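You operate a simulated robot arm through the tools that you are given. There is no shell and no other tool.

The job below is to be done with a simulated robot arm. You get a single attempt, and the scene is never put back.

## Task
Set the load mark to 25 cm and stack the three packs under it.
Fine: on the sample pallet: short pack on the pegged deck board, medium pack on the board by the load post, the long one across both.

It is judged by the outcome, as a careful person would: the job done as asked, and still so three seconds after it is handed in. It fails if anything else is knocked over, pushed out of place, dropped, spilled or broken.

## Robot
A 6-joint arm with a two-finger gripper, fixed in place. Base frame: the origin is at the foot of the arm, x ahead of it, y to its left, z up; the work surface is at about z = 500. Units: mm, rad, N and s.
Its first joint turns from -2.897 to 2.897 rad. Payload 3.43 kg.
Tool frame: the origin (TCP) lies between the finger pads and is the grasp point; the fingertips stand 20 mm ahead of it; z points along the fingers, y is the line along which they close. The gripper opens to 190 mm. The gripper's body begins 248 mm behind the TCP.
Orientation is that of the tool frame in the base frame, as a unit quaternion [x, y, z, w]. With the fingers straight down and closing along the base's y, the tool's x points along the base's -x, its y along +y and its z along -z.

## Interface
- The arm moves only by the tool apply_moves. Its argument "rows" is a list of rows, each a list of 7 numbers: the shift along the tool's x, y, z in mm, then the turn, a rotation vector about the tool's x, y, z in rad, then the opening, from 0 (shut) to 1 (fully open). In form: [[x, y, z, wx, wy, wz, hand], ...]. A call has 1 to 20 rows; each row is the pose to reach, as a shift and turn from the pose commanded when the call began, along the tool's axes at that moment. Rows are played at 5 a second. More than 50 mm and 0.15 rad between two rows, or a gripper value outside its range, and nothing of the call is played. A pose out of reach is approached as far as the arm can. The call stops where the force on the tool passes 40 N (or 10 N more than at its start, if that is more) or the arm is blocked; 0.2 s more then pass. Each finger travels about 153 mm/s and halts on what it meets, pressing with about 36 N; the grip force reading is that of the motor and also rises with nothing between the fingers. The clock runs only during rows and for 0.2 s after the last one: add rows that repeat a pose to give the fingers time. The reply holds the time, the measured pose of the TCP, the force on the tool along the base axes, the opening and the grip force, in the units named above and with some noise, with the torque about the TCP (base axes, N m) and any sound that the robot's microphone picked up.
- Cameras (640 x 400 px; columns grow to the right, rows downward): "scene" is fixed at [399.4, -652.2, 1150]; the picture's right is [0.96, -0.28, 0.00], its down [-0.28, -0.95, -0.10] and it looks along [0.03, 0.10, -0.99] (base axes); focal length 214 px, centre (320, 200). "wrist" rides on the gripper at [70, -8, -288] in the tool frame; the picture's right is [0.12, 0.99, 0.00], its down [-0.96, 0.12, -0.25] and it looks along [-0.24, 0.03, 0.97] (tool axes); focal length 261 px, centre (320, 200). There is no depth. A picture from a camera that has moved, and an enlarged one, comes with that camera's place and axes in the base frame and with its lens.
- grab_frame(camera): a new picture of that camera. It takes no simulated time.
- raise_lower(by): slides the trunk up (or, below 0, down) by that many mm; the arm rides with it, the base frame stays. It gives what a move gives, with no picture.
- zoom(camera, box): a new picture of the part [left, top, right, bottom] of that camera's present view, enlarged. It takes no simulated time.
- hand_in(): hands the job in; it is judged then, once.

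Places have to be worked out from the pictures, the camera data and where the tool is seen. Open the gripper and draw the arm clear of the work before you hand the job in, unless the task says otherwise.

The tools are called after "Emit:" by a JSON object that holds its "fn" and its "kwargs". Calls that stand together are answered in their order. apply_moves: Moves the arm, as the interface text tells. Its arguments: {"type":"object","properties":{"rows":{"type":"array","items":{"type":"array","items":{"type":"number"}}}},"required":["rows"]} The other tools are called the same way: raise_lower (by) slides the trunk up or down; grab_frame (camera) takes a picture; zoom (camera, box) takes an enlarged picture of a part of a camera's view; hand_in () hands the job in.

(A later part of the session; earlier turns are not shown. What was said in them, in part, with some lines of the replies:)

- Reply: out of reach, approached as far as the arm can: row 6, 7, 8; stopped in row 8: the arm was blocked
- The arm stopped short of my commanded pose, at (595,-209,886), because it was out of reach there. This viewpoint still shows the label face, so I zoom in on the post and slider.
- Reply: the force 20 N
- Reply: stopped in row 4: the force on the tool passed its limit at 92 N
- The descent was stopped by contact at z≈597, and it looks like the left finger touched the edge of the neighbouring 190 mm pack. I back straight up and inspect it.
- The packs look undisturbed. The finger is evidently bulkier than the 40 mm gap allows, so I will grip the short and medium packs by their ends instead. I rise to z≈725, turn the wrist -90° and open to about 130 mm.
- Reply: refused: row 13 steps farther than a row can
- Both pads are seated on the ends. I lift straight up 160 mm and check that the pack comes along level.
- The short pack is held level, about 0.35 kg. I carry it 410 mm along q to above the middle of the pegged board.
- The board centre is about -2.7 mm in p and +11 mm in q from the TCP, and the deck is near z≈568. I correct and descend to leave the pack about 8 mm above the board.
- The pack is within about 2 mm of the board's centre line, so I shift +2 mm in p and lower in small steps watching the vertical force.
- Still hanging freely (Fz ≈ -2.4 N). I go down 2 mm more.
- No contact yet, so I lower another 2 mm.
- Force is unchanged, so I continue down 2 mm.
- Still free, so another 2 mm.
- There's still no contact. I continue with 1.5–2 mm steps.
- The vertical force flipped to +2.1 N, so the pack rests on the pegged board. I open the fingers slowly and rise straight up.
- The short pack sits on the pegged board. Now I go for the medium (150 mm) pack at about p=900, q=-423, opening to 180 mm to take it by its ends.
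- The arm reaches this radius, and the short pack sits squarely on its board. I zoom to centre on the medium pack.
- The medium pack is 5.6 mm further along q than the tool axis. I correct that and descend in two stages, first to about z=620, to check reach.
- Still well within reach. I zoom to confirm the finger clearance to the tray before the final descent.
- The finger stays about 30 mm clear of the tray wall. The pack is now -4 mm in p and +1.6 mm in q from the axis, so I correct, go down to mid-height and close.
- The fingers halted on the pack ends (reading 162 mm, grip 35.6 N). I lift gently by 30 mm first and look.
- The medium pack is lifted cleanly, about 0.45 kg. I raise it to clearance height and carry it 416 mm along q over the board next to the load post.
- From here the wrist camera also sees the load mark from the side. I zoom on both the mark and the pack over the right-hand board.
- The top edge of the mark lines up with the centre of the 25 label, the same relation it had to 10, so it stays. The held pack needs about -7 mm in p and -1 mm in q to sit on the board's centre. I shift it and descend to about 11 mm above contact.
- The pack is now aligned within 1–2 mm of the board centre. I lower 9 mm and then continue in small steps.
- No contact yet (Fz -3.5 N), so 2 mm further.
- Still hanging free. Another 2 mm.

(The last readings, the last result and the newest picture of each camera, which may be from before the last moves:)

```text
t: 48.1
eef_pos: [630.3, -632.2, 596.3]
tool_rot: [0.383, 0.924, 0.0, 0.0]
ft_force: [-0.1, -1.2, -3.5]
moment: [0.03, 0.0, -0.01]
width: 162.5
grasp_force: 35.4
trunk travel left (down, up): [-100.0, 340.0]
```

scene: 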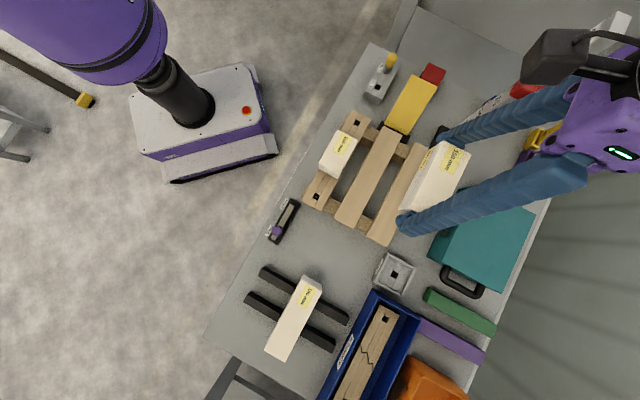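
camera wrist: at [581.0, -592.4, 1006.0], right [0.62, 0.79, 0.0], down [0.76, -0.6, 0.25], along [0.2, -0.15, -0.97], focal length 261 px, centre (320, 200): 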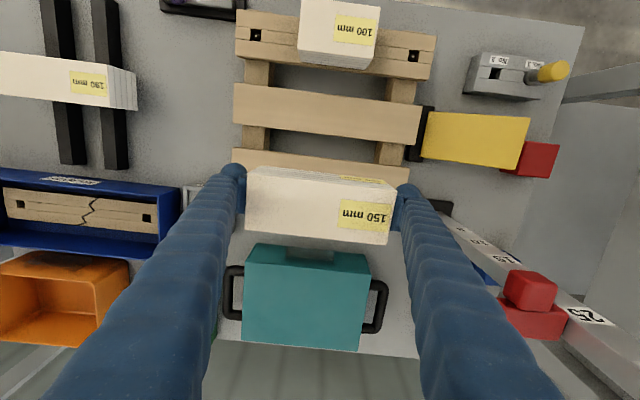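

Still free. 2 mm more.

Emit:
{"fn": "apply_moves", "kwargs": {"rows": [[0, 0, 1, 0, 0, 0, 0.68], [0, 0, 2, 0, 0, 0, 0.68]]}}

```text
t: 48.7
eef_pos: [630.6, -631.4, 594.8]
tool_rot: [0.383, 0.924, -0.001, 0.002]
ft_force: [-1.5, 3.4, 9.0]
moment: [-0.77, 0.38, -0.15]
width: 162.2
grasp_force: 36.1
trunk travel left (down, up): [-100.0, 340.0]
```

Contact (Fz +9 N): the medium pack rests on the board by the post. I open just enough to free it and rise straight up.

Emit:
{"fn": "apply_moves", "kwargs": {"rows": [[0, 0, -0.5, 0, 0, 0, 0.87], [0, 0, -0.5, 0, 0, 0, 0.9], [0, 0, -0.5, 0, 0, 0, 0.93], [0, 0, -0.5, 0, 0, 0, 0.93], [0, 0, -30, 0, 0, 0, 0.93], [0, 0, -70, 0, 0, 0, 0.93], [0, 0, -110, 0, 0, 0, 0.93], [0, 0, -150, 0, 0, 0, 0.93]]}}

Emit:
{"fn": "grab_frame", "kwargs": {"camera": "wrist"}}

Emit:
{"fn": "zoom", "kwargs": {"camera": "wrist", "box": [215, 0, 445, 240]}}

```text
t: 50.5
eef_pos: [630.1, -630.8, 741.9]
tool_rot: [0.383, 0.924, 0.0, 0.001]
ft_force: [0.4, 0.6, -0.3]
moment: [0.01, 0.03, -0.02]
width: 176.8
grasp_force: 0.0
trunk travel left (down, up): [-100.0, 340.0]
```

```text
taken
camera wrist: at [573.7, -587.4, 1030.1], right [0.62, 0.79, 0.0], down [0.76, -0.6, 0.25], along [0.2, -0.15, -0.97], focal length 261 px, centre (320, 200)
```

wrist: 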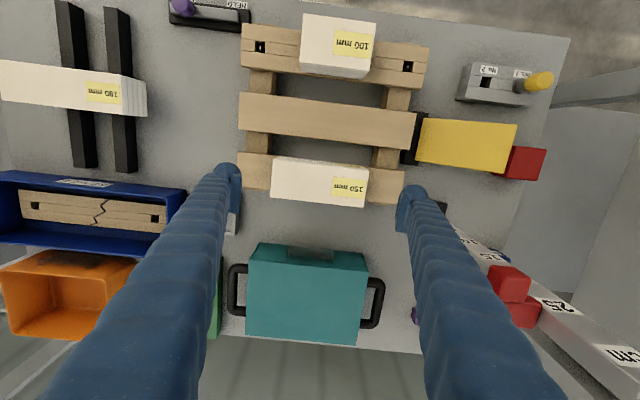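

```text
1.67 times, centred on (330, 120) of wrist
camera zoom: at [573.7, -587.4, 1030.1], right [0.62, 0.79, 0.0], down [0.76, -0.6, 0.25], along [0.2, -0.15, -0.97], focal length 434 px, centre (303, 333)
```

zoom: 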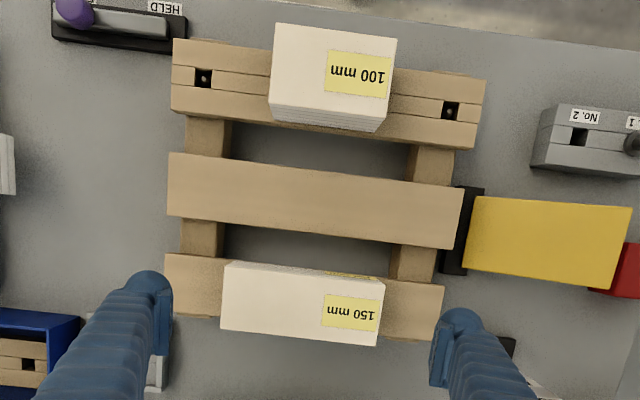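

Both lower packs sit on their boards, 200 mm apart in p and within 2 mm in q. Now I turn the wrist back by 90° and move over the long (190 mm) pack, which no longer has neighbours.

Emit:
{"fn": "apply_moves", "kwargs": {"rows": [[7.7, -35.1, 0, 0, 0, -0.13, 0.9], [15.4, -70.2, 0, 0, 0, -0.26, 0.85], [23.1, -105.3, 0, 0, 0, -0.39, 0.8], [30.8, -140.3, 0, 0, 0, -0.52, 0.75], [38.5, -175.4, 0, 0, 0, -0.65, 0.7], [46.3, -210.5, 0, 0, 0, -0.78, 0.65], [54, -245.6, 0, 0, 0, -0.915, 0.6], [61.7, -280.7, 0, 0, 0, -1.046, 0.55], [69.4, -315.8, 0, 0, 0, -1.177, 0.55], [77.1, -350.8, 0, 0, 0, -1.308, 0.55], [84.8, -385.9, 0, 0, 0, -1.439, 0.55], [92.5, -421, 0, 0, 0, -1.5708, 0.55], [92.5, -421, 0, 0, 0, -1.5708, 0.55]]}}

Emit:
{"fn": "grab_frame", "kwargs": {"camera": "wrist"}}

Emit:
{"fn": "zoom", "kwargs": {"camera": "scene", "box": [280, 80, 500, 280]}}

```text
t: 53.3
eef_pos: [268.6, -864.4, 742.0]
tool_rot: [-0.383, 0.924, 0.0, 0.001]
ft_force: [-0.4, -0.5, -0.5]
moment: [0.01, -0.12, -0.04]
width: 104.5
grasp_force: 0.0
trunk travel left (down, up): [-100.0, 340.0]
```

```text
taken
camera wrist: at [223.5, -920.1, 1029.7], right [-0.79, 0.62, 0.0], down [0.6, 0.76, 0.25], along [0.15, 0.19, -0.97], focal length 261 px, centre (320, 200)
```

wrist: 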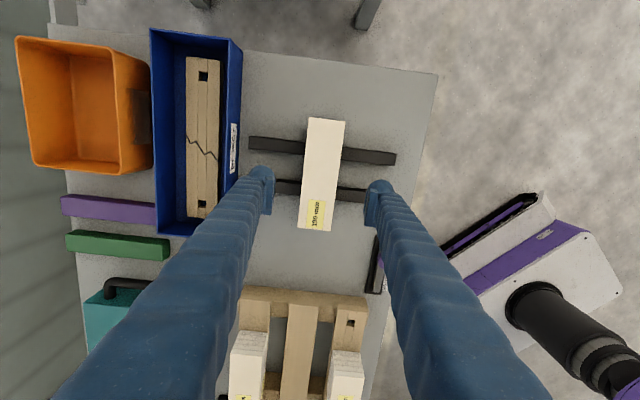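

```text
2.00 times, centred on (390, 180) of scene
camera zoom: at [399.4, -652.2, 1150.0], right [0.96, -0.28, 0.0], down [-0.28, -0.95, -0.1], along [0.03, 0.1, -0.99], focal length 429 px, centre (180, 240)
```

zoom: 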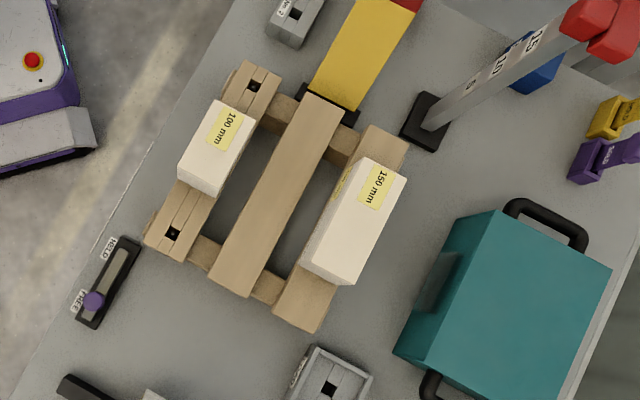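

Both placed packs look right in the scene view. I zoom on the long pack to centre the grip.

Emit:
{"fn": "zoom", "kwargs": {"camera": "wrist", "box": [250, 105, 400, 240]}}

```text
2.96 times, centred on (325, 172) of wrist
camera zoom: at [223.5, -920.1, 1029.7], right [-0.79, 0.62, 0.0], down [0.6, 0.76, 0.25], along [0.15, 0.19, -0.97], focal length 772 px, centre (305, 282)
```

zoom: 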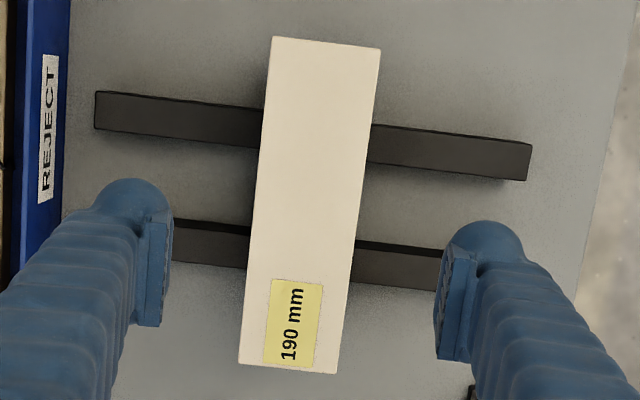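

The grip centre needs +1.65 mm and +5.6 mm corrections. I descend 182 mm to z≈560, with the tips just above the rack rails, and close.

Emit:
{"fn": "apply_moves", "kwargs": {"rows": [[5.6, 1.7, 40, 0, 0, 0, 0.55], [5.6, 1.7, 80, 0, 0, 0, 0.55], [5.6, 1.7, 120, 0, 0, 0, 0.55], [5.6, 1.7, 155, 0, 0, 0, 0.55], [5.6, 1.7, 182, 0, 0, 0, 0.55], [5.6, 1.7, 182, 0, 0, 0, 0.55], [5.6, 1.7, 182, 0, 0, 0, 0.35], [5.6, 1.7, 182, 0, 0, 0, 0.2], [5.6, 1.7, 182, 0, 0, 0, 0.2]]}}

Emit:
{"fn": "zoom", "kwargs": {"camera": "wrist", "box": [220, 80, 420, 260]}}

```text
t: 55.3
eef_pos: [261.9, -868.7, 560.4]
tool_rot: [-0.383, 0.924, -0.002, 0.0]
ft_force: [0.5, 0.5, -0.4]
moment: [0.04, 0.06, 0.0]
width: 59.9
grasp_force: 35.9
trunk travel left (down, up): [-100.0, 340.0]
```

```text
2.22 times, centred on (320, 170) of wrist
camera zoom: at [217.8, -924.4, 848.8], right [-0.79, 0.62, 0.0], down [0.6, 0.76, 0.25], along [0.15, 0.19, -0.97], focal length 579 px, centre (320, 267)
```

zoom: 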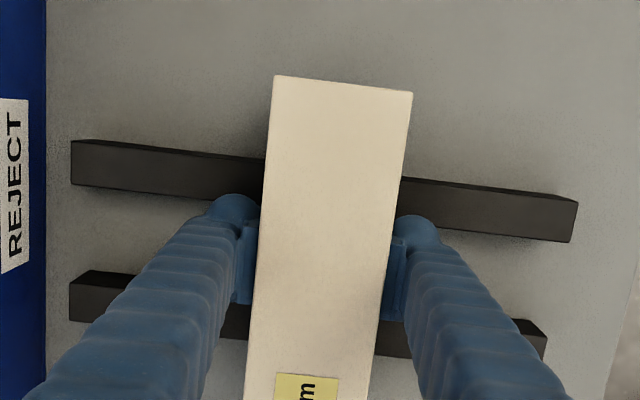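

The long pack is gripped at 59.9 mm. I lift it 160 mm and check that it is level.

Emit:
{"fn": "apply_moves", "kwargs": {"rows": [[0, 0, -10, 0, 0, 0, 0.2], [0, 0, -30, 0, 0, 0, 0.2], [0, 0, -65, 0, 0, 0, 0.2], [0, 0, -100, 0, 0, 0, 0.2], [0, 0, -135, 0, 0, 0, 0.2], [0, 0, -170, 0, 0, 0, 0.2]]}}

Emit:
{"fn": "grab_frame", "kwargs": {"camera": "wrist"}}

Emit:
{"fn": "zoom", "kwargs": {"camera": "scene", "box": [220, 200, 400, 390]}}

```text
t: 56.7
eef_pos: [259.4, -866.2, 734.5]
tool_rot: [-0.382, 0.924, 0.0, 0.001]
ft_force: [0.2, -1.0, -4.1]
moment: [0.03, 0.06, 0.02]
width: 60.0
grasp_force: 36.2
trunk travel left (down, up): [-100.0, 340.0]
```

```text
taken
camera wrist: at [214.6, -922.2, 1022.2], right [-0.79, 0.62, 0.0], down [0.6, 0.76, 0.25], along [0.15, 0.19, -0.97], focal length 261 px, centre (320, 200)
```

wrist: 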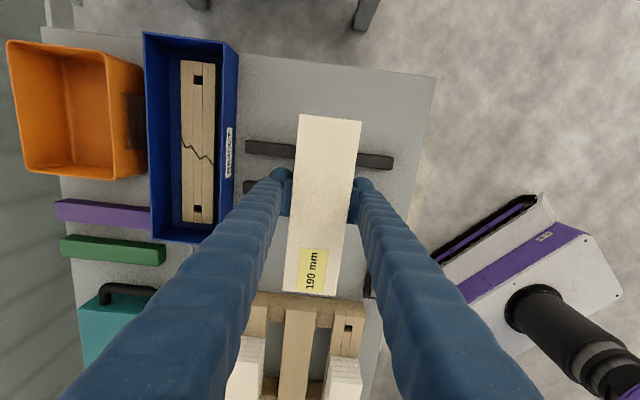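

```text
2.11 times, centred on (310, 295) of scene
camera zoom: at [399.4, -652.2, 1150.0], right [0.96, -0.28, 0.0], down [-0.28, -0.95, -0.1], along [0.03, 0.1, -0.99], focal length 452 px, centre (341, 0)
```

zoom: 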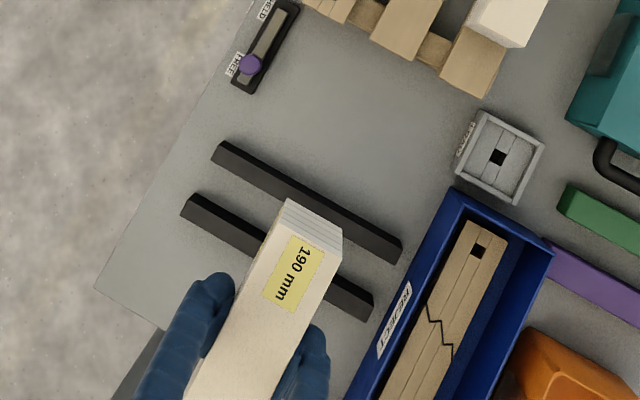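

The long pack hangs level, about 0.42 kg. I carry it over the pallet while turning it 90° so it spans across the two lower packs.

Emit:
{"fn": "apply_moves", "kwargs": {"rows": [[-35.7, 0, 0, 0, 0, 0.13, 0.2], [-71.3, 0, 0, 0, 0, 0.26, 0.2], [-107, 0, 0, 0, 0, 0.39, 0.2], [-142.7, 0, 0, 0, 0, 0.52, 0.2], [-178.3, 0, 0, 0, 0, 0.65, 0.2], [-214, 1, 0, 0, 0, 0.78, 0.2], [-249.7, 1, 0, 0, 0, 0.915, 0.2], [-285.3, 1, 0, 0, 0, 1.046, 0.2], [-321, 2, 0, 0, 0, 1.177, 0.2], [-356.7, 2, 0, 0, 0, 1.308, 0.2], [-392.3, 2, 0, 0, 0, 1.439, 0.2], [-428, 2, 0, 0, 0, 1.5708, 0.2], [-428, 2, 0, 0, 0, 1.5708, 0.2]]}}

Emit:
{"fn": "grab_frame", "kwargs": {"camera": "wrist"}}

Emit:
{"fn": "zoom", "kwargs": {"camera": "wrist", "box": [200, 60, 460, 300]}}

Emit:
{"fn": "grab_frame", "kwargs": {"camera": "scene"}}

```text
t: 59.5
eef_pos: [563.6, -563.1, 728.3]
tool_rot: [0.383, 0.924, -0.001, 0.001]
ft_force: [1.1, 0.0, -5.5]
moment: [-0.07, 0.06, 0.01]
width: 59.8
grasp_force: 36.3
trunk travel left (down, up): [-100.0, 340.0]
```

```text
taken
camera wrist: at [507.7, -520.0, 1015.5], right [0.62, 0.78, 0.0], down [0.76, -0.6, 0.25], along [0.2, -0.15, -0.97], focal length 261 px, centre (320, 200)
```

wrist: 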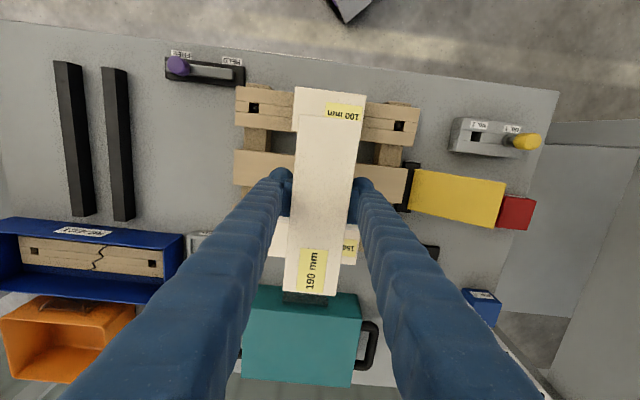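

```text
1.67 times, centred on (330, 180) of wrist
camera zoom: at [507.7, -520.0, 1015.5], right [0.62, 0.78, 0.0], down [0.76, -0.6, 0.25], along [0.2, -0.15, -0.97], focal length 434 px, centre (303, 233)
```

zoom: 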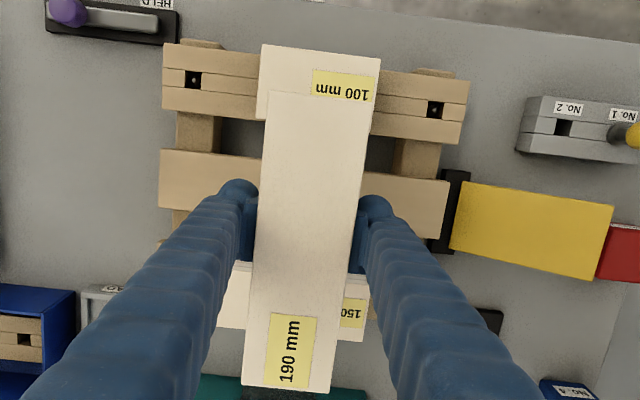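

```text
taken
```

scene: 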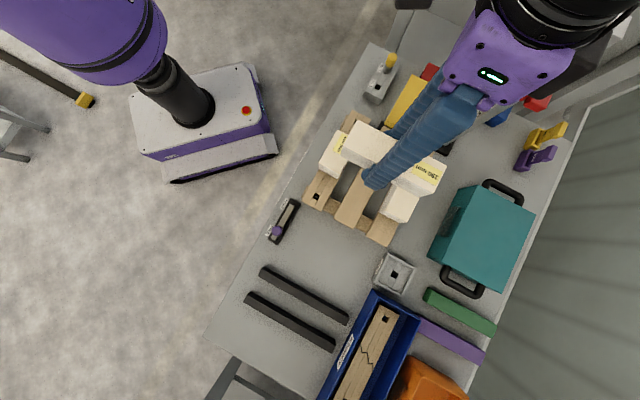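

The long pack's centre is 8.6 mm too far along p, and its q alignment is good. I shift -8.6 mm so it overlaps each lower pack by about 24 mm, and descend to about 10 mm above them.

Emit:
{"fn": "apply_moves", "kwargs": {"rows": [[8.6, 0, 0, 0, 0, 0, 0.2], [8.6, 0, 25, 0, 0, 0, 0.2], [8.6, 0, 45, 0, 0, 0, 0.2], [8.6, 0, 60, 0, 0, 0, 0.2], [8.6, 0, 64, 0, 0, 0, 0.2], [8.6, 0, 64, 0, 0, 0, 0.2]]}}

Emit:
{"fn": "zoom", "kwargs": {"camera": "wrist", "box": [200, 40, 460, 320]}}

Emit:
{"fn": "zoom", "kwargs": {"camera": "scene", "box": [300, 90, 480, 250]}}

```text
t: 60.9
eef_pos: [557.4, -556.4, 667.1]
tool_rot: [0.383, 0.924, 0.0, 0.001]
ft_force: [-0.8, 0.8, -4.3]
moment: [0.06, 0.06, -0.02]
width: 59.7
grasp_force: 35.7
trunk travel left (down, up): [-100.0, 340.0]
```

```text
1.43 times, centred on (330, 180) of wrist
camera zoom: at [501.3, -512.8, 955.5], right [0.62, 0.79, 0.0], down [0.76, -0.6, 0.25], along [0.2, -0.15, -0.97], focal length 372 px, centre (306, 229)
```

zoom: 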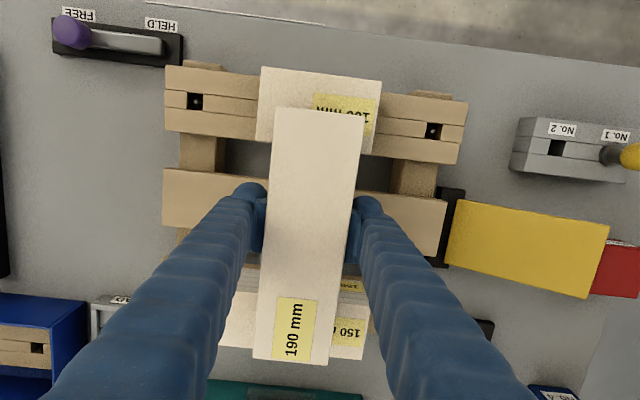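

```text
2.50 times, centred on (390, 170) of scene
camera zoom: at [399.4, -652.2, 1150.0], right [0.96, -0.28, 0.0], down [-0.28, -0.95, -0.1], along [0.03, 0.1, -0.99], focal length 536 px, centre (145, 275)
```

zoom: 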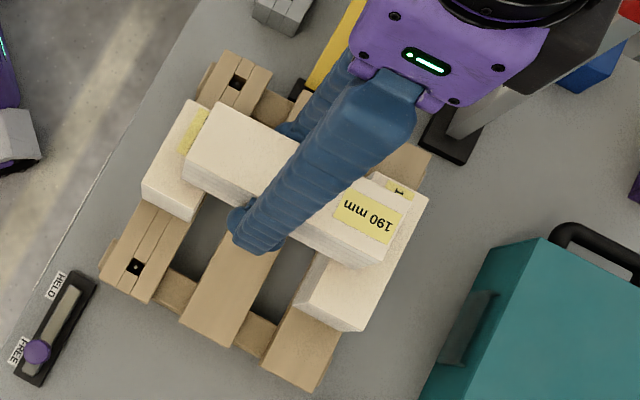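

The overlap is about 24–25 mm on both sides. I lower 5 mm, then step down watching the force.

Emit:
{"fn": "apply_moves", "kwargs": {"rows": [[0, 0, 2, 0, 0, 0, 0.2], [0, 0, 5, 0, 0, 0, 0.2]]}}

```text
t: 61.5
eef_pos: [556.8, -555.5, 662.2]
tool_rot: [0.383, 0.924, 0.0, 0.0]
ft_force: [-0.2, 0.8, -4.1]
moment: [0.0, 0.02, -0.01]
width: 59.9
grasp_force: 36.0
trunk travel left (down, up): [-100.0, 340.0]
```

No contact yet. 2 mm more.

Emit:
{"fn": "apply_moves", "kwargs": {"rows": [[0, 0, 1, 0, 0, 0, 0.2], [0, 0, 2, 0, 0, 0, 0.2]]}}

```text
t: 62.1
eef_pos: [557.6, -556.1, 660.4]
tool_rot: [0.383, 0.924, 0.0, 0.0]
ft_force: [-0.6, 0.0, -0.4]
moment: [0.26, 0.32, -0.01]
width: 59.5
grasp_force: 36.1
trunk travel left (down, up): [-100.0, 340.0]
```

The force dropped and there's a small moment, so the end over the short pack touches first. I lower another 1 mm to seat the other end.

Emit:
{"fn": "apply_moves", "kwargs": {"rows": [[0, 0, 0.5, 0, 0, 0, 0.2], [0, 0, 1, 0, 0, 0, 0.2]]}}

```text
t: 62.7
eef_pos: [557.9, -555.5, 661.1]
tool_rot: [0.383, 0.924, -0.002, 0.003]
ft_force: [3.3, -2.4, 9.1]
moment: [0.65, 0.65, 0.05]
width: 59.9
grasp_force: 36.4
trunk travel left (down, up): [-100.0, 340.0]
```

Only the short-pack end carries load, and the other gap is about a millimetre. I ease back 1 mm and open gently so the pack settles.

Emit:
{"fn": "apply_moves", "kwargs": {"rows": [[0, 0, -0.7, 0, 0, 0, 0.2], [0, 0, -0.7, 0, 0, 0, 0.33], [0, 0, -0.7, 0, 0, 0, 0.37], [0, 0, -0.7, 0, 0, 0, 0.42], [0, 0, -0.7, 0, 0, 0, 0.47], [0, 0, -0.7, 0, 0, 0, 0.47]]}}

Emit:
{"fn": "zoom", "kwargs": {"camera": "wrist", "box": [200, 40, 460, 320]}}

Emit:
{"fn": "zoom", "kwargs": {"camera": "scene", "box": [300, 90, 480, 250]}}

```text
t: 64.1
eef_pos: [557.6, -555.7, 660.0]
tool_rot: [0.382, 0.924, -0.001, 0.001]
ft_force: [-0.3, -0.2, -0.3]
moment: [0.02, 0.0, -0.02]
width: 89.2
grasp_force: 0.1
trunk travel left (down, up): [-100.0, 340.0]
```

```text
1.43 times, centred on (330, 180) of wrist
camera zoom: at [501.4, -512.2, 948.4], right [0.62, 0.79, 0.0], down [0.76, -0.6, 0.25], along [0.2, -0.15, -0.97], focal length 372 px, centre (306, 229)
```

zoom: 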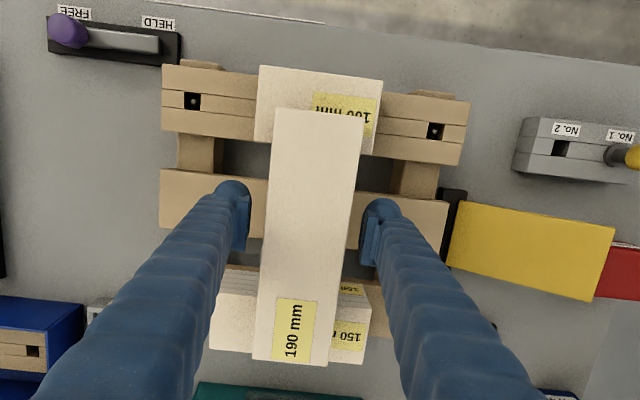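

```text
2.50 times, centred on (390, 170) of scene
camera zoom: at [399.4, -652.2, 1150.0], right [0.96, -0.28, 0.0], down [-0.28, -0.95, -0.1], along [0.03, 0.1, -0.99], focal length 536 px, centre (145, 275)
```

zoom: 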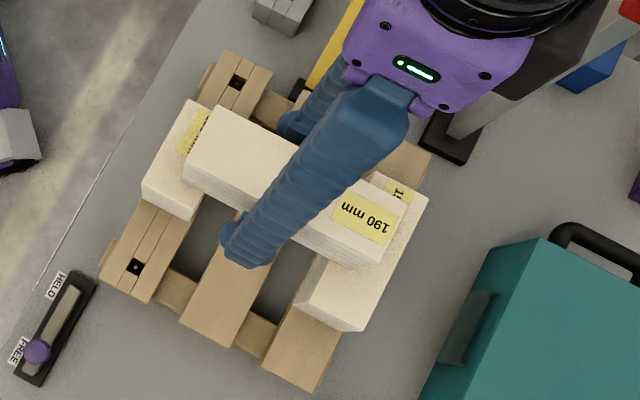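

The long pack has settled on both lower packs. I rise straight up 160 mm clear of the stack and inspect it.

Emit:
{"fn": "apply_moves", "kwargs": {"rows": [[0, 0, -25, 0, 0, 0, 0.47], [0, 0, -60, 0, 0, 0, 0.47], [0, 0, -100, 0, 0, 0, 0.47], [0, 0, -140, 0, 0, 0, 0.47], [0, 0, -180, 0, 0, 0, 0.47]]}}

Emit:
{"fn": "grab_frame", "kwargs": {"camera": "wrist"}}

Emit:
{"fn": "zoom", "kwargs": {"camera": "wrist", "box": [220, 60, 430, 260]}}

```text
t: 65.3
eef_pos: [556.6, -557.7, 842.8]
tool_rot: [0.383, 0.924, -0.001, 0.001]
ft_force: [-0.2, -0.9, 0.0]
moment: [0.0, -0.07, -0.02]
width: 89.5
grasp_force: 0.1
trunk travel left (down, up): [-100.0, 340.0]
```

```text
taken
camera wrist: at [500.3, -513.9, 1130.2], right [0.62, 0.79, 0.0], down [0.76, -0.6, 0.25], along [0.2, -0.15, -0.97], focal length 261 px, centre (320, 200)
```

wrist: 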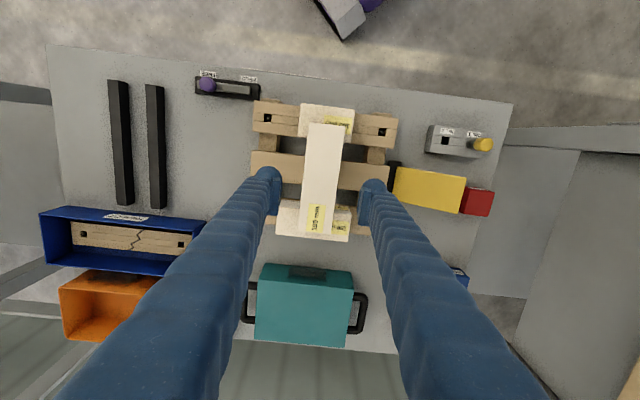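

```text
2.00 times, centred on (325, 160) of wrist
camera zoom: at [500.3, -513.9, 1130.2], right [0.62, 0.79, 0.0], down [0.76, -0.6, 0.25], along [0.2, -0.15, -0.97], focal length 521 px, centre (310, 280)
```

zoom: 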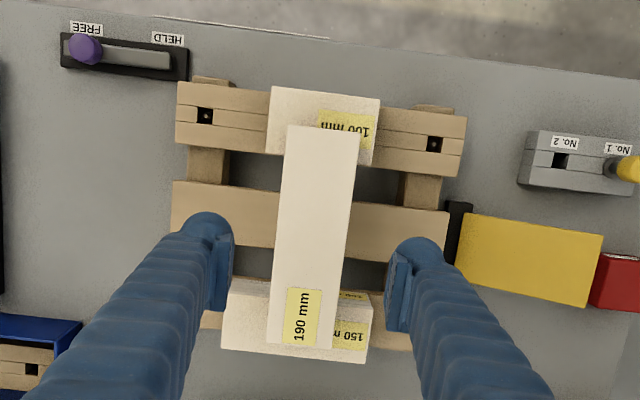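

The stack is square and stable: short pack on the pegged board, medium on the post-side board, long across both. I withdraw the arm up and back towards the robot, clear of the work.

Emit:
{"fn": "apply_moves", "kwargs": {"rows": [[0, 0, -40, 0, 0, 0, 0.5], [0, 0, -80, 0, 0, 0, 0.5], [0, 0, -120, 0, 0, 0, 0.5], [40, 0, -140, 0, 0, 0, 0.5], [80, 0, -140, 0, 0, 0, 0.5], [120, 0, -140, 0, 0, 0, 0.5], [160, 0, -140, 0, 0, 0, 0.5], [200, 0, -140, 0, 0, 0, 0.5], [240, 0, -140, 0, 0, 0, 0.5], [240, 0, -140, 0, 0, 0, 0.5]]}}

Emit:
{"fn": "grab_frame", "kwargs": {"camera": "scene"}}

Emit:
{"fn": "grab_frame", "kwargs": {"camera": "wrist"}}

Emit:
{"fn": "zoom", "kwargs": {"camera": "scene", "box": [290, 90, 470, 260]}}

Emit:
{"fn": "zoom", "kwargs": {"camera": "scene", "box": [420, 10, 640, 180]}}

```text
t: 67.5
eef_pos: [384.8, -387.6, 981.7]
tool_rot: [0.382, 0.924, -0.001, 0.001]
ft_force: [0.1, 0.7, -0.3]
moment: [-0.09, -0.05, -0.01]
width: 95.1
grasp_force: 0.1
trunk travel left (down, up): [-100.0, 340.0]
```

```text
taken
```

scene: 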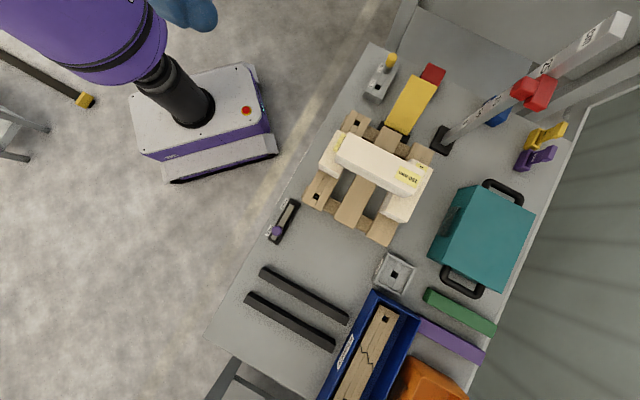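

```text
taken
camera wrist: at [328.5, -343.7, 1268.9], right [0.62, 0.79, 0.0], down [0.76, -0.6, 0.25], along [0.2, -0.15, -0.97], focal length 261 px, centre (320, 200)
```

wrist: 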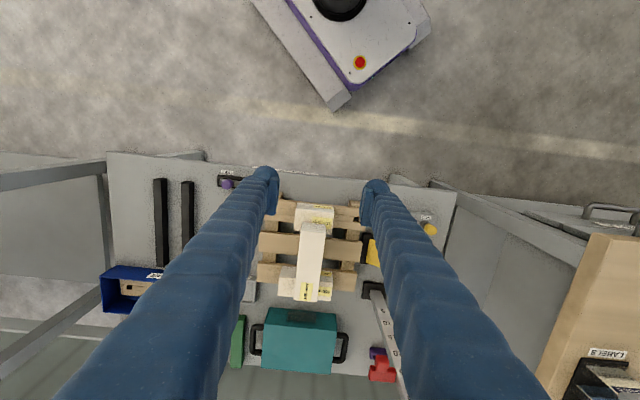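

```text
2.35 times, centred on (380, 175) of scene
camera zoom: at [399.4, -652.2, 1150.0], right [0.96, -0.28, 0.0], down [-0.28, -0.95, -0.1], along [0.03, 0.1, -0.99], focal length 505 px, centre (179, 259)
```

zoom: 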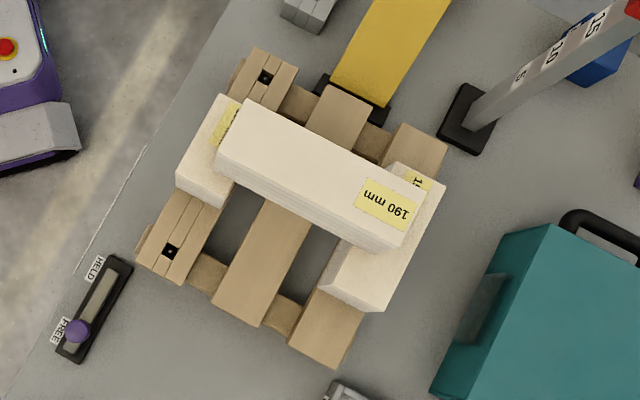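

```text
2.35 times, centred on (530, 95) of scene
camera zoom: at [399.4, -652.2, 1150.0], right [0.96, -0.28, 0.0], down [-0.28, -0.95, -0.1], along [0.03, 0.1, -0.99], focal length 505 px, centre (-174, 447)
```

zoom: 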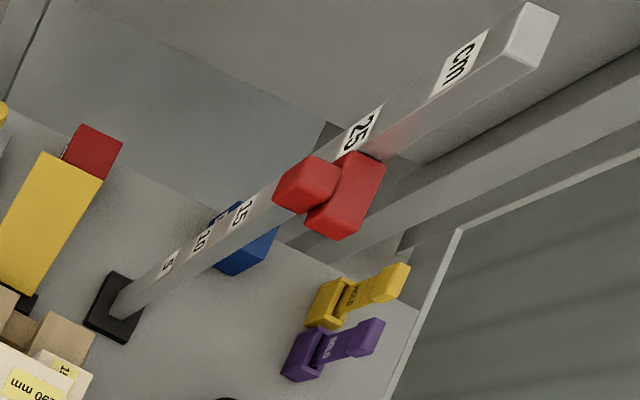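

The job looks complete and nothing else has moved. Before handing in I want a more side-on check of the mark against the 25 label, so I open fully and tilt the wrist camera toward the post from this clear spot.

Emit:
{"fn": "apply_moves", "kwargs": {"rows": [[0, 0, 0, 0, -0.11, 0, 0.7], [0, 0, 0, 0, -0.22, 0, 0.85], [0, 0, 0, 0, -0.33, 0, 1], [0, 0, 0, 0, -0.44, 0, 1], [0, 0, 0, 0, -0.44, 0, 1]]}}

Emit:
{"fn": "grab_frame", "kwargs": {"camera": "wrist"}}

```text
t: 68.7
eef_pos: [385.8, -388.1, 980.8]
tool_rot: [0.373, 0.901, -0.084, 0.204]
ft_force: [0.3, 0.2, 0.9]
moment: [-0.03, -0.01, 0.0]
width: 189.9
grasp_force: 0.1
trunk travel left (down, up): [-100.0, 340.0]
```

```text
taken
camera wrist: at [247.3, -261.3, 1210.4], right [0.63, 0.78, -0.05], down [0.62, -0.46, 0.64], along [0.47, -0.43, -0.77], focal length 261 px, centre (320, 200)
```

wrist: 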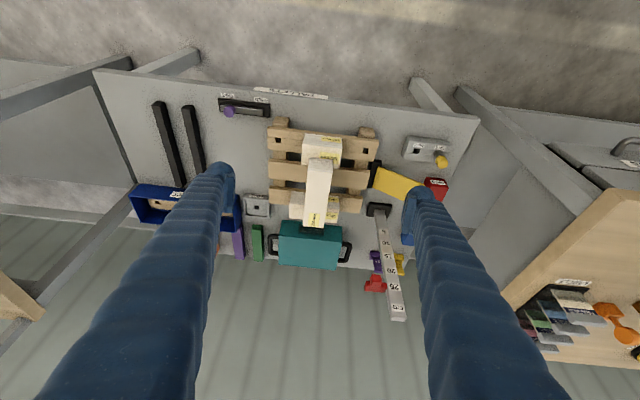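

The tilted view shows the post face-on between the fingers. I zoom on the mark and the scale.

Emit:
{"fn": "zoom", "kwargs": {"camera": "wrist", "box": [360, 265, 415, 300]}}

Emit:
{"fn": "zoom", "kwargs": {"camera": "wrist", "box": [345, 200, 425, 325]}}

Emit:
{"fn": "zoom", "kwargs": {"camera": "wrist", "box": [260, 115, 380, 235]}}

```text
11.43 times, centred on (388, 282) of wrist
camera zoom: at [247.3, -261.3, 1210.4], right [0.63, 0.78, -0.05], down [0.62, -0.46, 0.64], along [0.47, -0.43, -0.77], focal length 2979 px, centre (-451, -743)
```

zoom: 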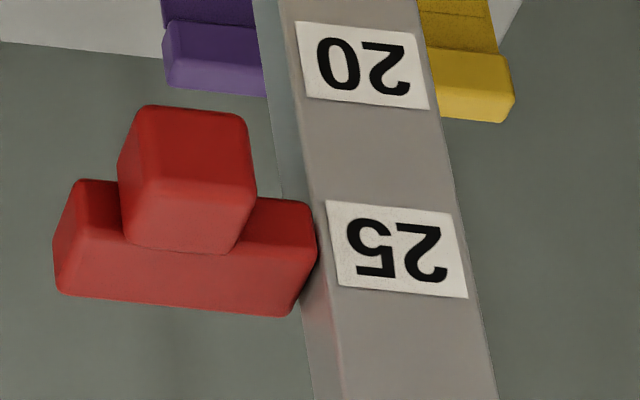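

```text
3.20 times, centred on (385, 262) of wrist
camera zoom: at [247.3, -261.3, 1210.4], right [0.63, 0.78, -0.05], down [0.62, -0.46, 0.64], along [0.47, -0.43, -0.77], focal length 834 px, centre (112, 0)
```

zoom: 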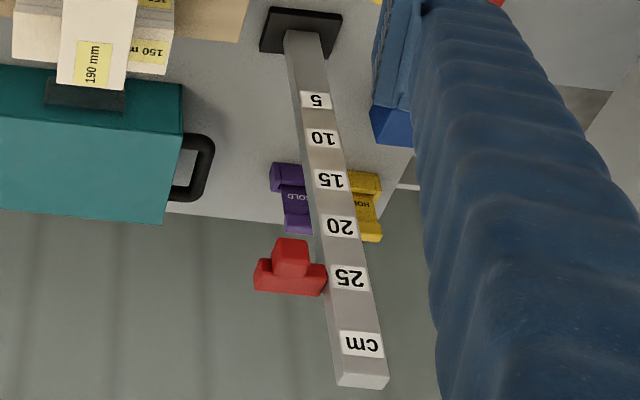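

```text
3.33 times, centred on (320, 175) of wrist
camera zoom: at [247.3, -261.3, 1210.4], right [0.63, 0.78, -0.05], down [0.62, -0.46, 0.64], along [0.47, -0.43, -0.77], focal length 869 px, centre (320, 283)
```

zoom: 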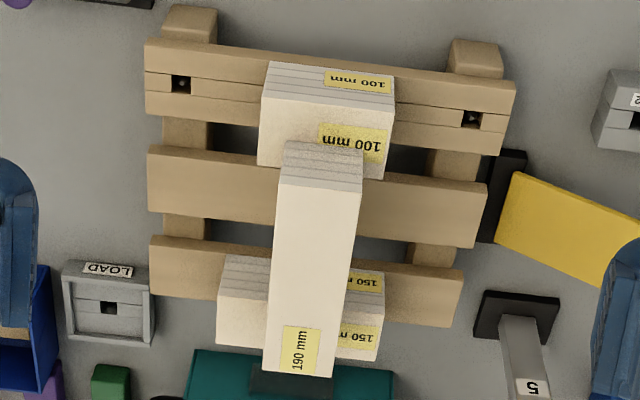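

This view is decisive: the bar's top edge is on the centre line of the 25 label, and the 11 mm bar hangs below it, so its middle reads about 24.5. I will nudge the mark up about 3 mm so that the bar straddles 25 better. First I level the tool again.

Emit:
{"fn": "apply_moves", "kwargs": {"rows": [[0, 0, 0, 0, 0.11, 0, 0.85], [0, 0, 0, 0, 0.22, 0, 0.7], [0, 0, 0, 0, 0.33, 0, 0.55], [0, 0, 0, 0, 0.44, 0, 0.47], [0, 0, 0, 0, 0.44, 0, 0.47]]}}

```text
t: 69.9
eef_pos: [385.9, -387.0, 980.4]
tool_rot: [0.382, 0.924, 0.0, 0.0]
ft_force: [-0.3, -0.4, -0.9]
moment: [0.13, 0.05, 0.02]
width: 89.5
grasp_force: 0.0
trunk travel left (down, up): [-100.0, 340.0]
```

The tool is level again. I move above the slider at z≈980, above the post top, turning the yaw back to +45°.

Emit:
{"fn": "apply_moves", "kwargs": {"rows": [[-33.2, 14.4, 0, 0, 0, -0.13, 0.47], [-66.5, 28.8, 0, 0, 0, -0.26, 0.47], [-99.7, 43.3, 0, 0, 0, -0.39, 0.47], [-132.9, 57.7, 0, 0, 0, -0.52, 0.47], [-166.2, 72.1, 0, 0, 0, -0.65, 0.47], [-199.4, 86.5, 0, 0, 0, -0.78, 0.47], [-232.6, 100.9, 0, 0, 0, -0.915, 0.47], [-265.9, 115.3, 0, 0, 0, -1.046, 0.47], [-299.1, 129.8, 0, 0, 0, -1.177, 0.47], [-332.3, 144.2, 0, 0, 0, -1.308, 0.47], [-365.6, 158.6, 0, 0, 0, -1.439, 0.47], [-398.8, 173, 0, 0, 0, -1.5708, 0.47], [-398.8, 173, 0, 0, 0, -1.5708, 0.47]]}}

Emit:
{"fn": "grab_frame", "kwargs": {"camera": "wrist"}}

Emit:
{"fn": "zoom", "kwargs": {"camera": "wrist", "box": [270, 150, 370, 240]}}

```text
t: 72.7
eef_pos: [789.9, -544.8, 983.3]
tool_rot: [-0.383, 0.924, -0.001, 0.001]
ft_force: [0.0, -0.3, -1.2]
moment: [0.09, 0.02, 0.02]
width: 89.2
grasp_force: 0.1
trunk travel left (down, up): [-100.0, 340.0]
```

```text
taken
camera wrist: at [745.9, -601.3, 1271.6], right [-0.79, 0.62, 0.0], down [0.6, 0.76, 0.25], along [0.15, 0.19, -0.97], focal length 261 px, centre (320, 200)
```

wrist: 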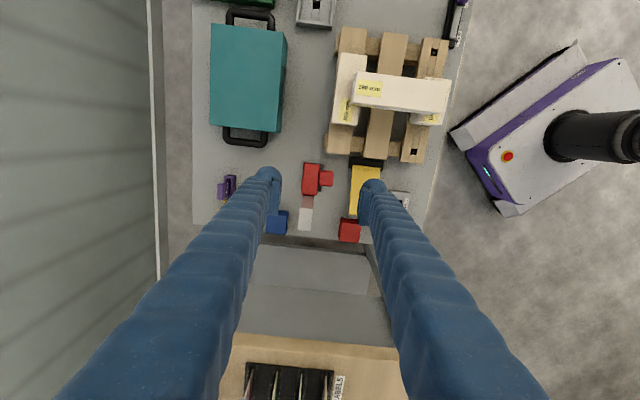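

```text
4.44 times, centred on (320, 195) of wrist
camera zoom: at [745.9, -601.3, 1271.6], right [-0.79, 0.62, 0.0], down [0.6, 0.76, 0.25], along [0.15, 0.19, -0.97], focal length 1158 px, centre (320, 222)
```

zoom: 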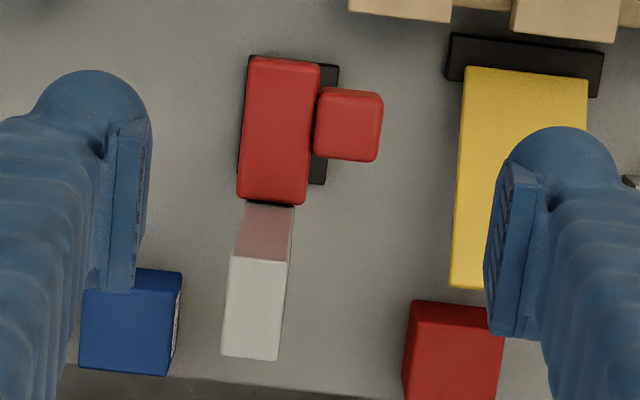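

The offsets are small (+1.9 mm in p, +1 mm in q). I descend to z≈878 first, which keeps the tips above the slider, and recheck.

Emit:
{"fn": "apply_moves", "kwargs": {"rows": [[-1, -1.9, 35, 0, 0, 0, 0.47], [-1, -1.9, 70, 0, 0, 0, 0.47], [-1, -1.9, 105, 0, 0, 0, 0.47], [-1, -1.9, 105, 0, 0, 0, 0.47]]}}

Emit:
{"fn": "zoom", "kwargs": {"camera": "wrist", "box": [255, 155, 385, 235]}}

```text
t: 73.7
eef_pos: [789.9, -546.2, 877.7]
tool_rot: [-0.383, 0.924, 0.0, 0.001]
ft_force: [0.7, 0.7, -0.6]
moment: [0.03, 0.03, 0.01]
width: 89.4
grasp_force: 0.1
trunk travel left (down, up): [-100.0, 340.0]
```

```text
4.92 times, centred on (320, 195) of wrist
camera zoom: at [746.4, -602.2, 1165.3], right [-0.79, 0.62, 0.0], down [0.6, 0.76, 0.25], along [0.15, 0.19, -0.97], focal length 1283 px, centre (320, 225)
```

zoom: 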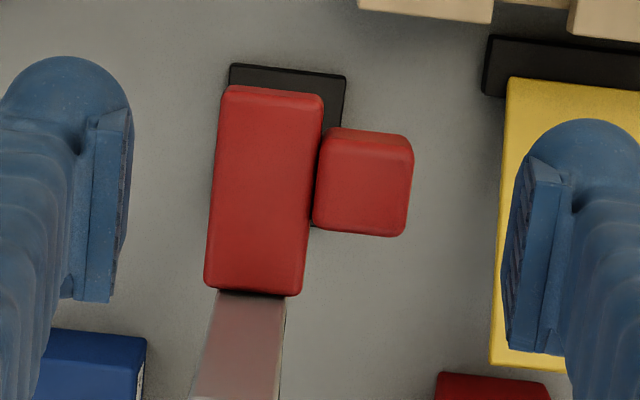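

The grip is nearly centred (1 mm in p, 2 mm in q to go). I lower 59 mm to the same grip height as before and close.

Emit:
{"fn": "apply_moves", "kwargs": {"rows": [[-2, -1, 30, 0, 0, 0, 0.47], [-2, -1, 59, 0, 0, 0, 0.47], [-2, -1, 59, 0, 0, 0, 0.47], [-2, -1, 59, 0, 0, 0, 0.3], [-2, -1, 59, 0, 0, 0, 0.1], [-2, -1, 59, 0, 0, 0, 0.1]]}}

Emit:
{"fn": "zoom", "kwargs": {"camera": "wrist", "box": [255, 155, 385, 235]}}

Emit:
{"fn": "zoom", "kwargs": {"camera": "scene", "box": [500, 40, 590, 110]}}

```text
t: 75.1
eef_pos: [792.6, -547.0, 818.4]
tool_rot: [-0.383, 0.924, -0.001, 0.001]
ft_force: [4.1, -6.0, -0.2]
moment: [-0.12, -0.02, 0.1]
width: 52.7
grasp_force: 45.3
trunk travel left (down, up): [-100.0, 340.0]
```

```text
4.92 times, centred on (320, 195) of wrist
camera zoom: at [748.5, -602.2, 1105.3], right [-0.79, 0.62, 0.0], down [0.6, 0.76, 0.25], along [0.15, 0.19, -0.97], focal length 1283 px, centre (320, 225)
```

zoom: 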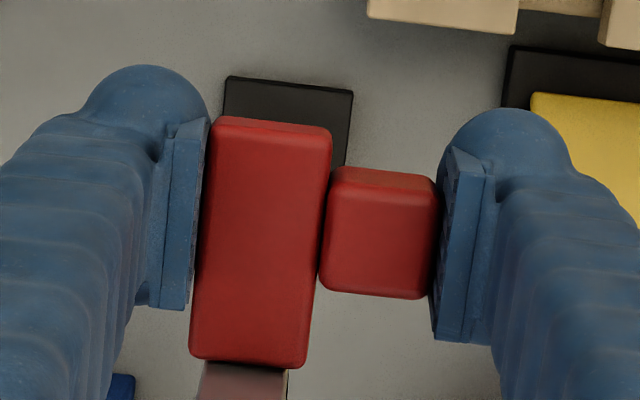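

```text
5.71 times, centred on (545, 75) of scene
camera zoom: at [399.4, -652.2, 1150.0], right [0.96, -0.28, 0.0], down [-0.28, -0.95, -0.1], along [0.03, 0.1, -0.99], focal length 1226 px, centre (-966, 914)
```

zoom: 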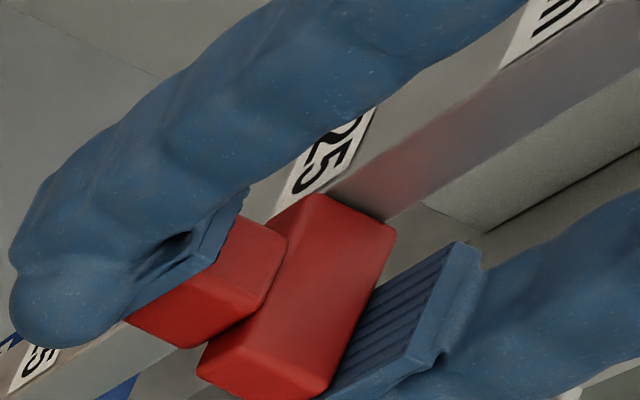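

The slider is gripped again at 52.7 mm and unmoved. I raise it 3 mm with the trunk.

Emit:
{"fn": "raise_lower", "kwargs": {"by": 3}}

Emit:
{"fn": "zoom", "kwargs": {"camera": "scene", "box": [500, 40, 590, 110]}}

```text
t: 75.6
eef_pos: [792.6, -546.1, 818.2]
tool_rot: [-0.383, 0.924, 0.0, 0.0]
ft_force: [7.6, -8.6, -11.8]
moment: [-0.15, -0.02, 0.05]
width: 52.7
grasp_force: 45.0
trunk travel left (down, up): [-103.0, 337.0]
```

```text
5.71 times, centred on (545, 75) of scene
camera zoom: at [399.4, -652.2, 1150.0], right [0.96, -0.28, 0.0], down [-0.28, -0.95, -0.1], along [0.03, 0.1, -0.99], focal length 1226 px, centre (-966, 914)
```

zoom: 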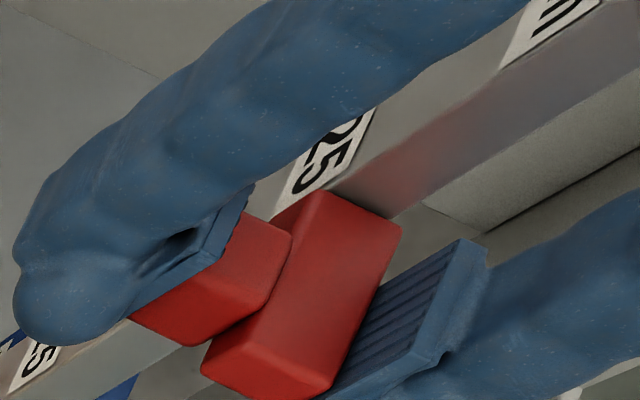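

The mark moved about 1.5 mm, with some friction still taking up the arm's give. I add another 1.5 mm.

Emit:
{"fn": "raise_lower", "kwargs": {"by": 1.5}}

Emit:
{"fn": "zoom", "kwargs": {"camera": "scene", "box": [500, 40, 590, 110]}}

```text
t: 76.2
eef_pos: [793.4, -547.1, 818.4]
tool_rot: [-0.383, 0.924, 0.0, 0.001]
ft_force: [8.6, -9.2, -22.2]
moment: [-0.18, -0.1, 0.05]
width: 52.3
grasp_force: 44.6
trunk travel left (down, up): [-105.0, 336.0]
```

```text
5.71 times, centred on (545, 75) of scene
camera zoom: at [399.4, -652.2, 1150.0], right [0.96, -0.28, 0.0], down [-0.28, -0.95, -0.1], along [0.03, 0.1, -0.99], focal length 1226 px, centre (-966, 914)
```

zoom: 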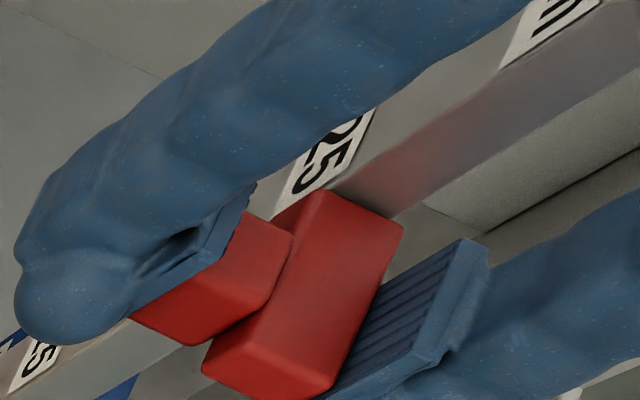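

The vertical force rises to 22 N while the TCP hardly moves, so the slider is resisting here, seated or near the end of its travel. I won't force it. I relieve the tension by lowering the trunk 3 mm.

Emit:
{"fn": "raise_lower", "kwargs": {"by": -3}}

Emit:
{"fn": "zoom", "kwargs": {"camera": "scene", "box": [500, 40, 590, 110]}}

```text
t: 76.7
eef_pos: [793.0, -546.3, 819.1]
tool_rot: [-0.383, 0.924, -0.002, 0.0]
ft_force: [5.9, -7.4, -10.8]
moment: [0.02, -0.05, 0.13]
width: 52.6
grasp_force: 44.8
trunk travel left (down, up): [-102.0, 338.0]
```

```text
5.71 times, centred on (545, 75) of scene
camera zoom: at [399.4, -652.2, 1150.0], right [0.96, -0.28, 0.0], down [-0.28, -0.95, -0.1], along [0.03, 0.1, -0.99], focal length 1226 px, centre (-966, 914)
```

zoom: 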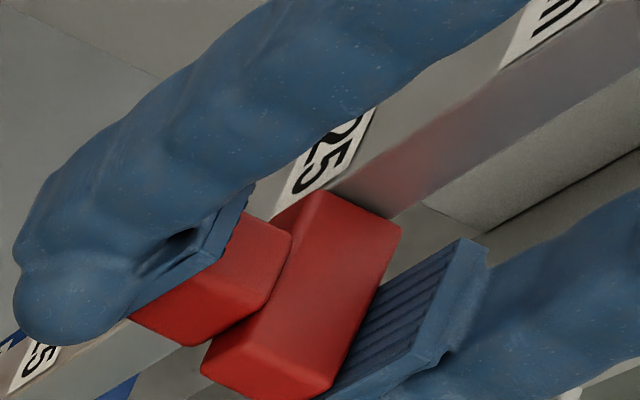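

Tension is halved and the bar stays about 1.5 mm higher than before. I take out the remaining 1.5 mm of trunk height and read the force again.

Emit:
{"fn": "raise_lower", "kwargs": {"by": -1.5}}

Emit:
{"fn": "zoom", "kwargs": {"camera": "scene", "box": [500, 40, 590, 110]}}

```text
t: 77.2
eef_pos: [792.9, -545.9, 817.7]
tool_rot: [-0.383, 0.924, -0.002, 0.001]
ft_force: [3.9, -6.9, 0.0]
moment: [0.0, -0.05, 0.05]
width: 52.7
grasp_force: 44.6
trunk travel left (down, up): [-100.0, 340.0]
```

```text
5.71 times, centred on (545, 75) of scene
camera zoom: at [399.4, -652.2, 1150.0], right [0.96, -0.28, 0.0], down [-0.28, -0.95, -0.1], along [0.03, 0.1, -0.99], focal length 1226 px, centre (-966, 914)
```

zoom: 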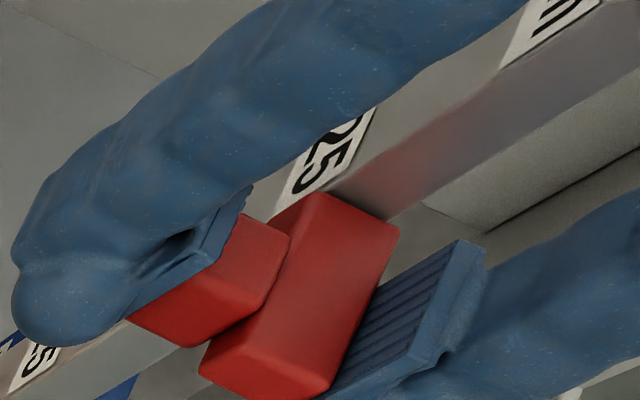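

The force returned exactly to zero at the original height with no hysteresis, so the slider is seated in a detent at 25. It stays there. I open and rise straight up.

Emit:
{"fn": "apply_moves", "kwargs": {"rows": [[0, 0, 0, 0, 0, 0, 0.3], [0, 0, 0, 0, 0, 0, 0.4], [0, 0, 0, 0, 0, 0, 0.47], [0, 0, 0, 0, 0, 0, 0.47], [0, 0, -35, 0, 0, 0, 0.47], [0, 0, -75, 0, 0, 0, 0.47], [0, 0, -115, 0, 0, 0, 0.47], [0, 0, -155, 0, 0, 0, 0.47], [0, 0, -165, 0, 0, 0, 0.47]]}}

Emit:
{"fn": "zoom", "kwargs": {"camera": "scene", "box": [500, 40, 590, 110]}}

```text
t: 79.2
eef_pos: [792.1, -543.2, 981.9]
tool_rot: [-0.382, 0.924, -0.001, 0.0]
ft_force: [-0.4, -0.5, 0.1]
moment: [0.0, -0.02, 0.02]
width: 89.4
grasp_force: 0.2
trunk travel left (down, up): [-100.0, 340.0]
```

```text
5.71 times, centred on (545, 75) of scene
camera zoom: at [399.4, -652.2, 1150.0], right [0.96, -0.28, 0.0], down [-0.28, -0.95, -0.1], along [0.03, 0.1, -0.99], focal length 1226 px, centre (-966, 914)
```

zoom: 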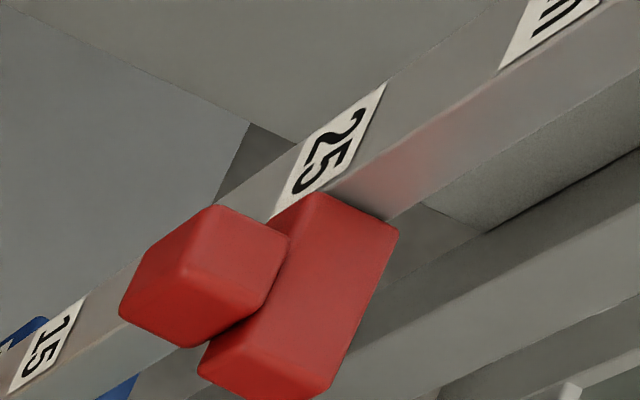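

The mark is free-standing at 25. I retreat at height back toward the robot, clear of the work, and take final pictures.

Emit:
{"fn": "apply_moves", "kwargs": {"rows": [[17, 40, 0, 0, 0, 0, 0.5], [34, 80, 0, 0, 0, 0, 0.5], [51, 120, 0, 0, 0, 0, 0.5], [68, 160, 0, 0, 0, 0, 0.5], [85, 200, 0, 0, 0, 0, 0.5], [102, 240, 0, 0, 0, 0, 0.5], [119, 280, 0, 0, 0, 0, 0.5], [136, 320, 0, 0, 0, 0, 0.5], [153, 360, 0, 0, 0, 0, 0.5], [170, 400, 0, 0, 0, 0, 0.5], [170, 400, 0, 0, 0, 0, 0.5]]}}

Emit:
{"fn": "grab_frame", "kwargs": {"camera": "scene"}}

Emit:
{"fn": "zoom", "kwargs": {"camera": "scene", "box": [290, 90, 470, 260]}}

Emit:
{"fn": "grab_frame", "kwargs": {"camera": "wrist"}}

```text
t: 81.6
eef_pos: [386.5, -383.1, 982.3]
tool_rot: [-0.383, 0.924, -0.001, 0.001]
ft_force: [-0.2, 0.1, 0.4]
moment: [-0.07, -0.07, 0.04]
width: 94.6
grasp_force: 0.0
trunk travel left (down, up): [-100.0, 340.0]
```

```text
taken
```

scene: 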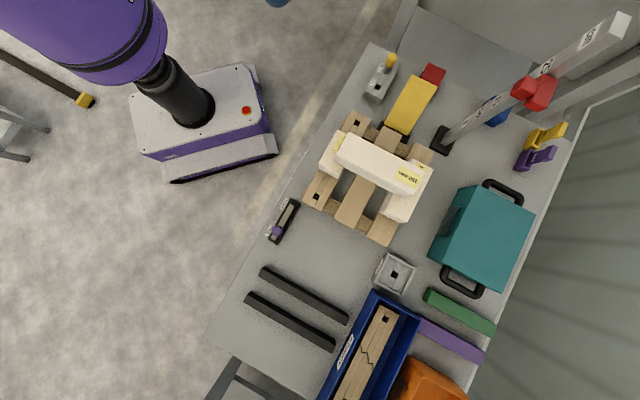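

```text
2.35 times, centred on (380, 175) of scene
camera zoom: at [399.4, -652.2, 1150.0], right [0.96, -0.28, 0.0], down [-0.28, -0.95, -0.1], along [0.03, 0.1, -0.99], focal length 505 px, centre (179, 259)
```

zoom: 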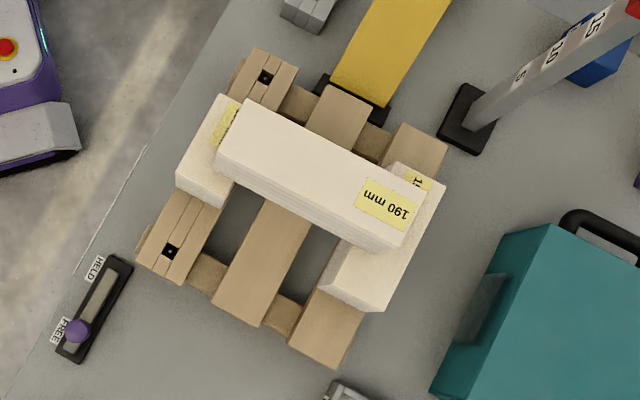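

```text
taken
camera wrist: at [342.9, -438.8, 1269.8], right [-0.79, 0.62, 0.0], down [0.6, 0.76, 0.25], along [0.15, 0.19, -0.97], focal length 261 px, centre (320, 200)
```

wrist: 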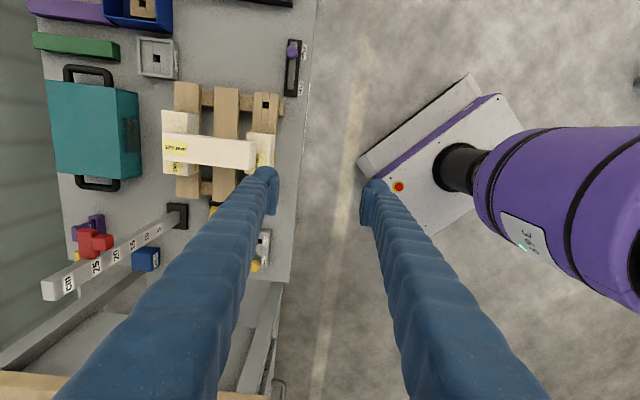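

The final pictures show the mark at 25 cm, the short pack on the pegged board, the medium pack on the board by the post and the long pack across both. Everything else is where it was, and the gripper is open and clear, so I hand the job in.

Emit:
{"fn": "hand_in", "kwargs": {}}

```text
The job is handed in.
```

The load mark is set to 25 cm and the three packs are stacked on the sample pallet. I've handed the job in.

- **Load mark:** I slid it up 150 mm. Its top edge now lines up with the centre of the 25 label, the same way it lined up with the 10 label before. The bar itself is about 11 mm tall and hangs below that edge, so read by its middle it shows roughly 24.5 cm. I tried to raise it another 3–4.5 mm. It resisted, and the force dropped back to zero at the original height, so it seems to be seated there.
- **Packs:** The short pack is on the pegged board and the medium pack is on the board by the load post. The long pack lies across both, overlapping each by about 24 mm. It settled level when I released it and looked stable in the last pictures.
- **Unplanned contact:** On my first approach to the short pack, a finger came down on the long pack while it was still on the rack. The force reached 92 N before the arm stopped. The packs looked undisturbed and unmarked afterwards, and I took the short and medium packs by their ends instead.

In the final pictures nothing else on the bench had moved. I left the gripper open and the arm clear of the work.
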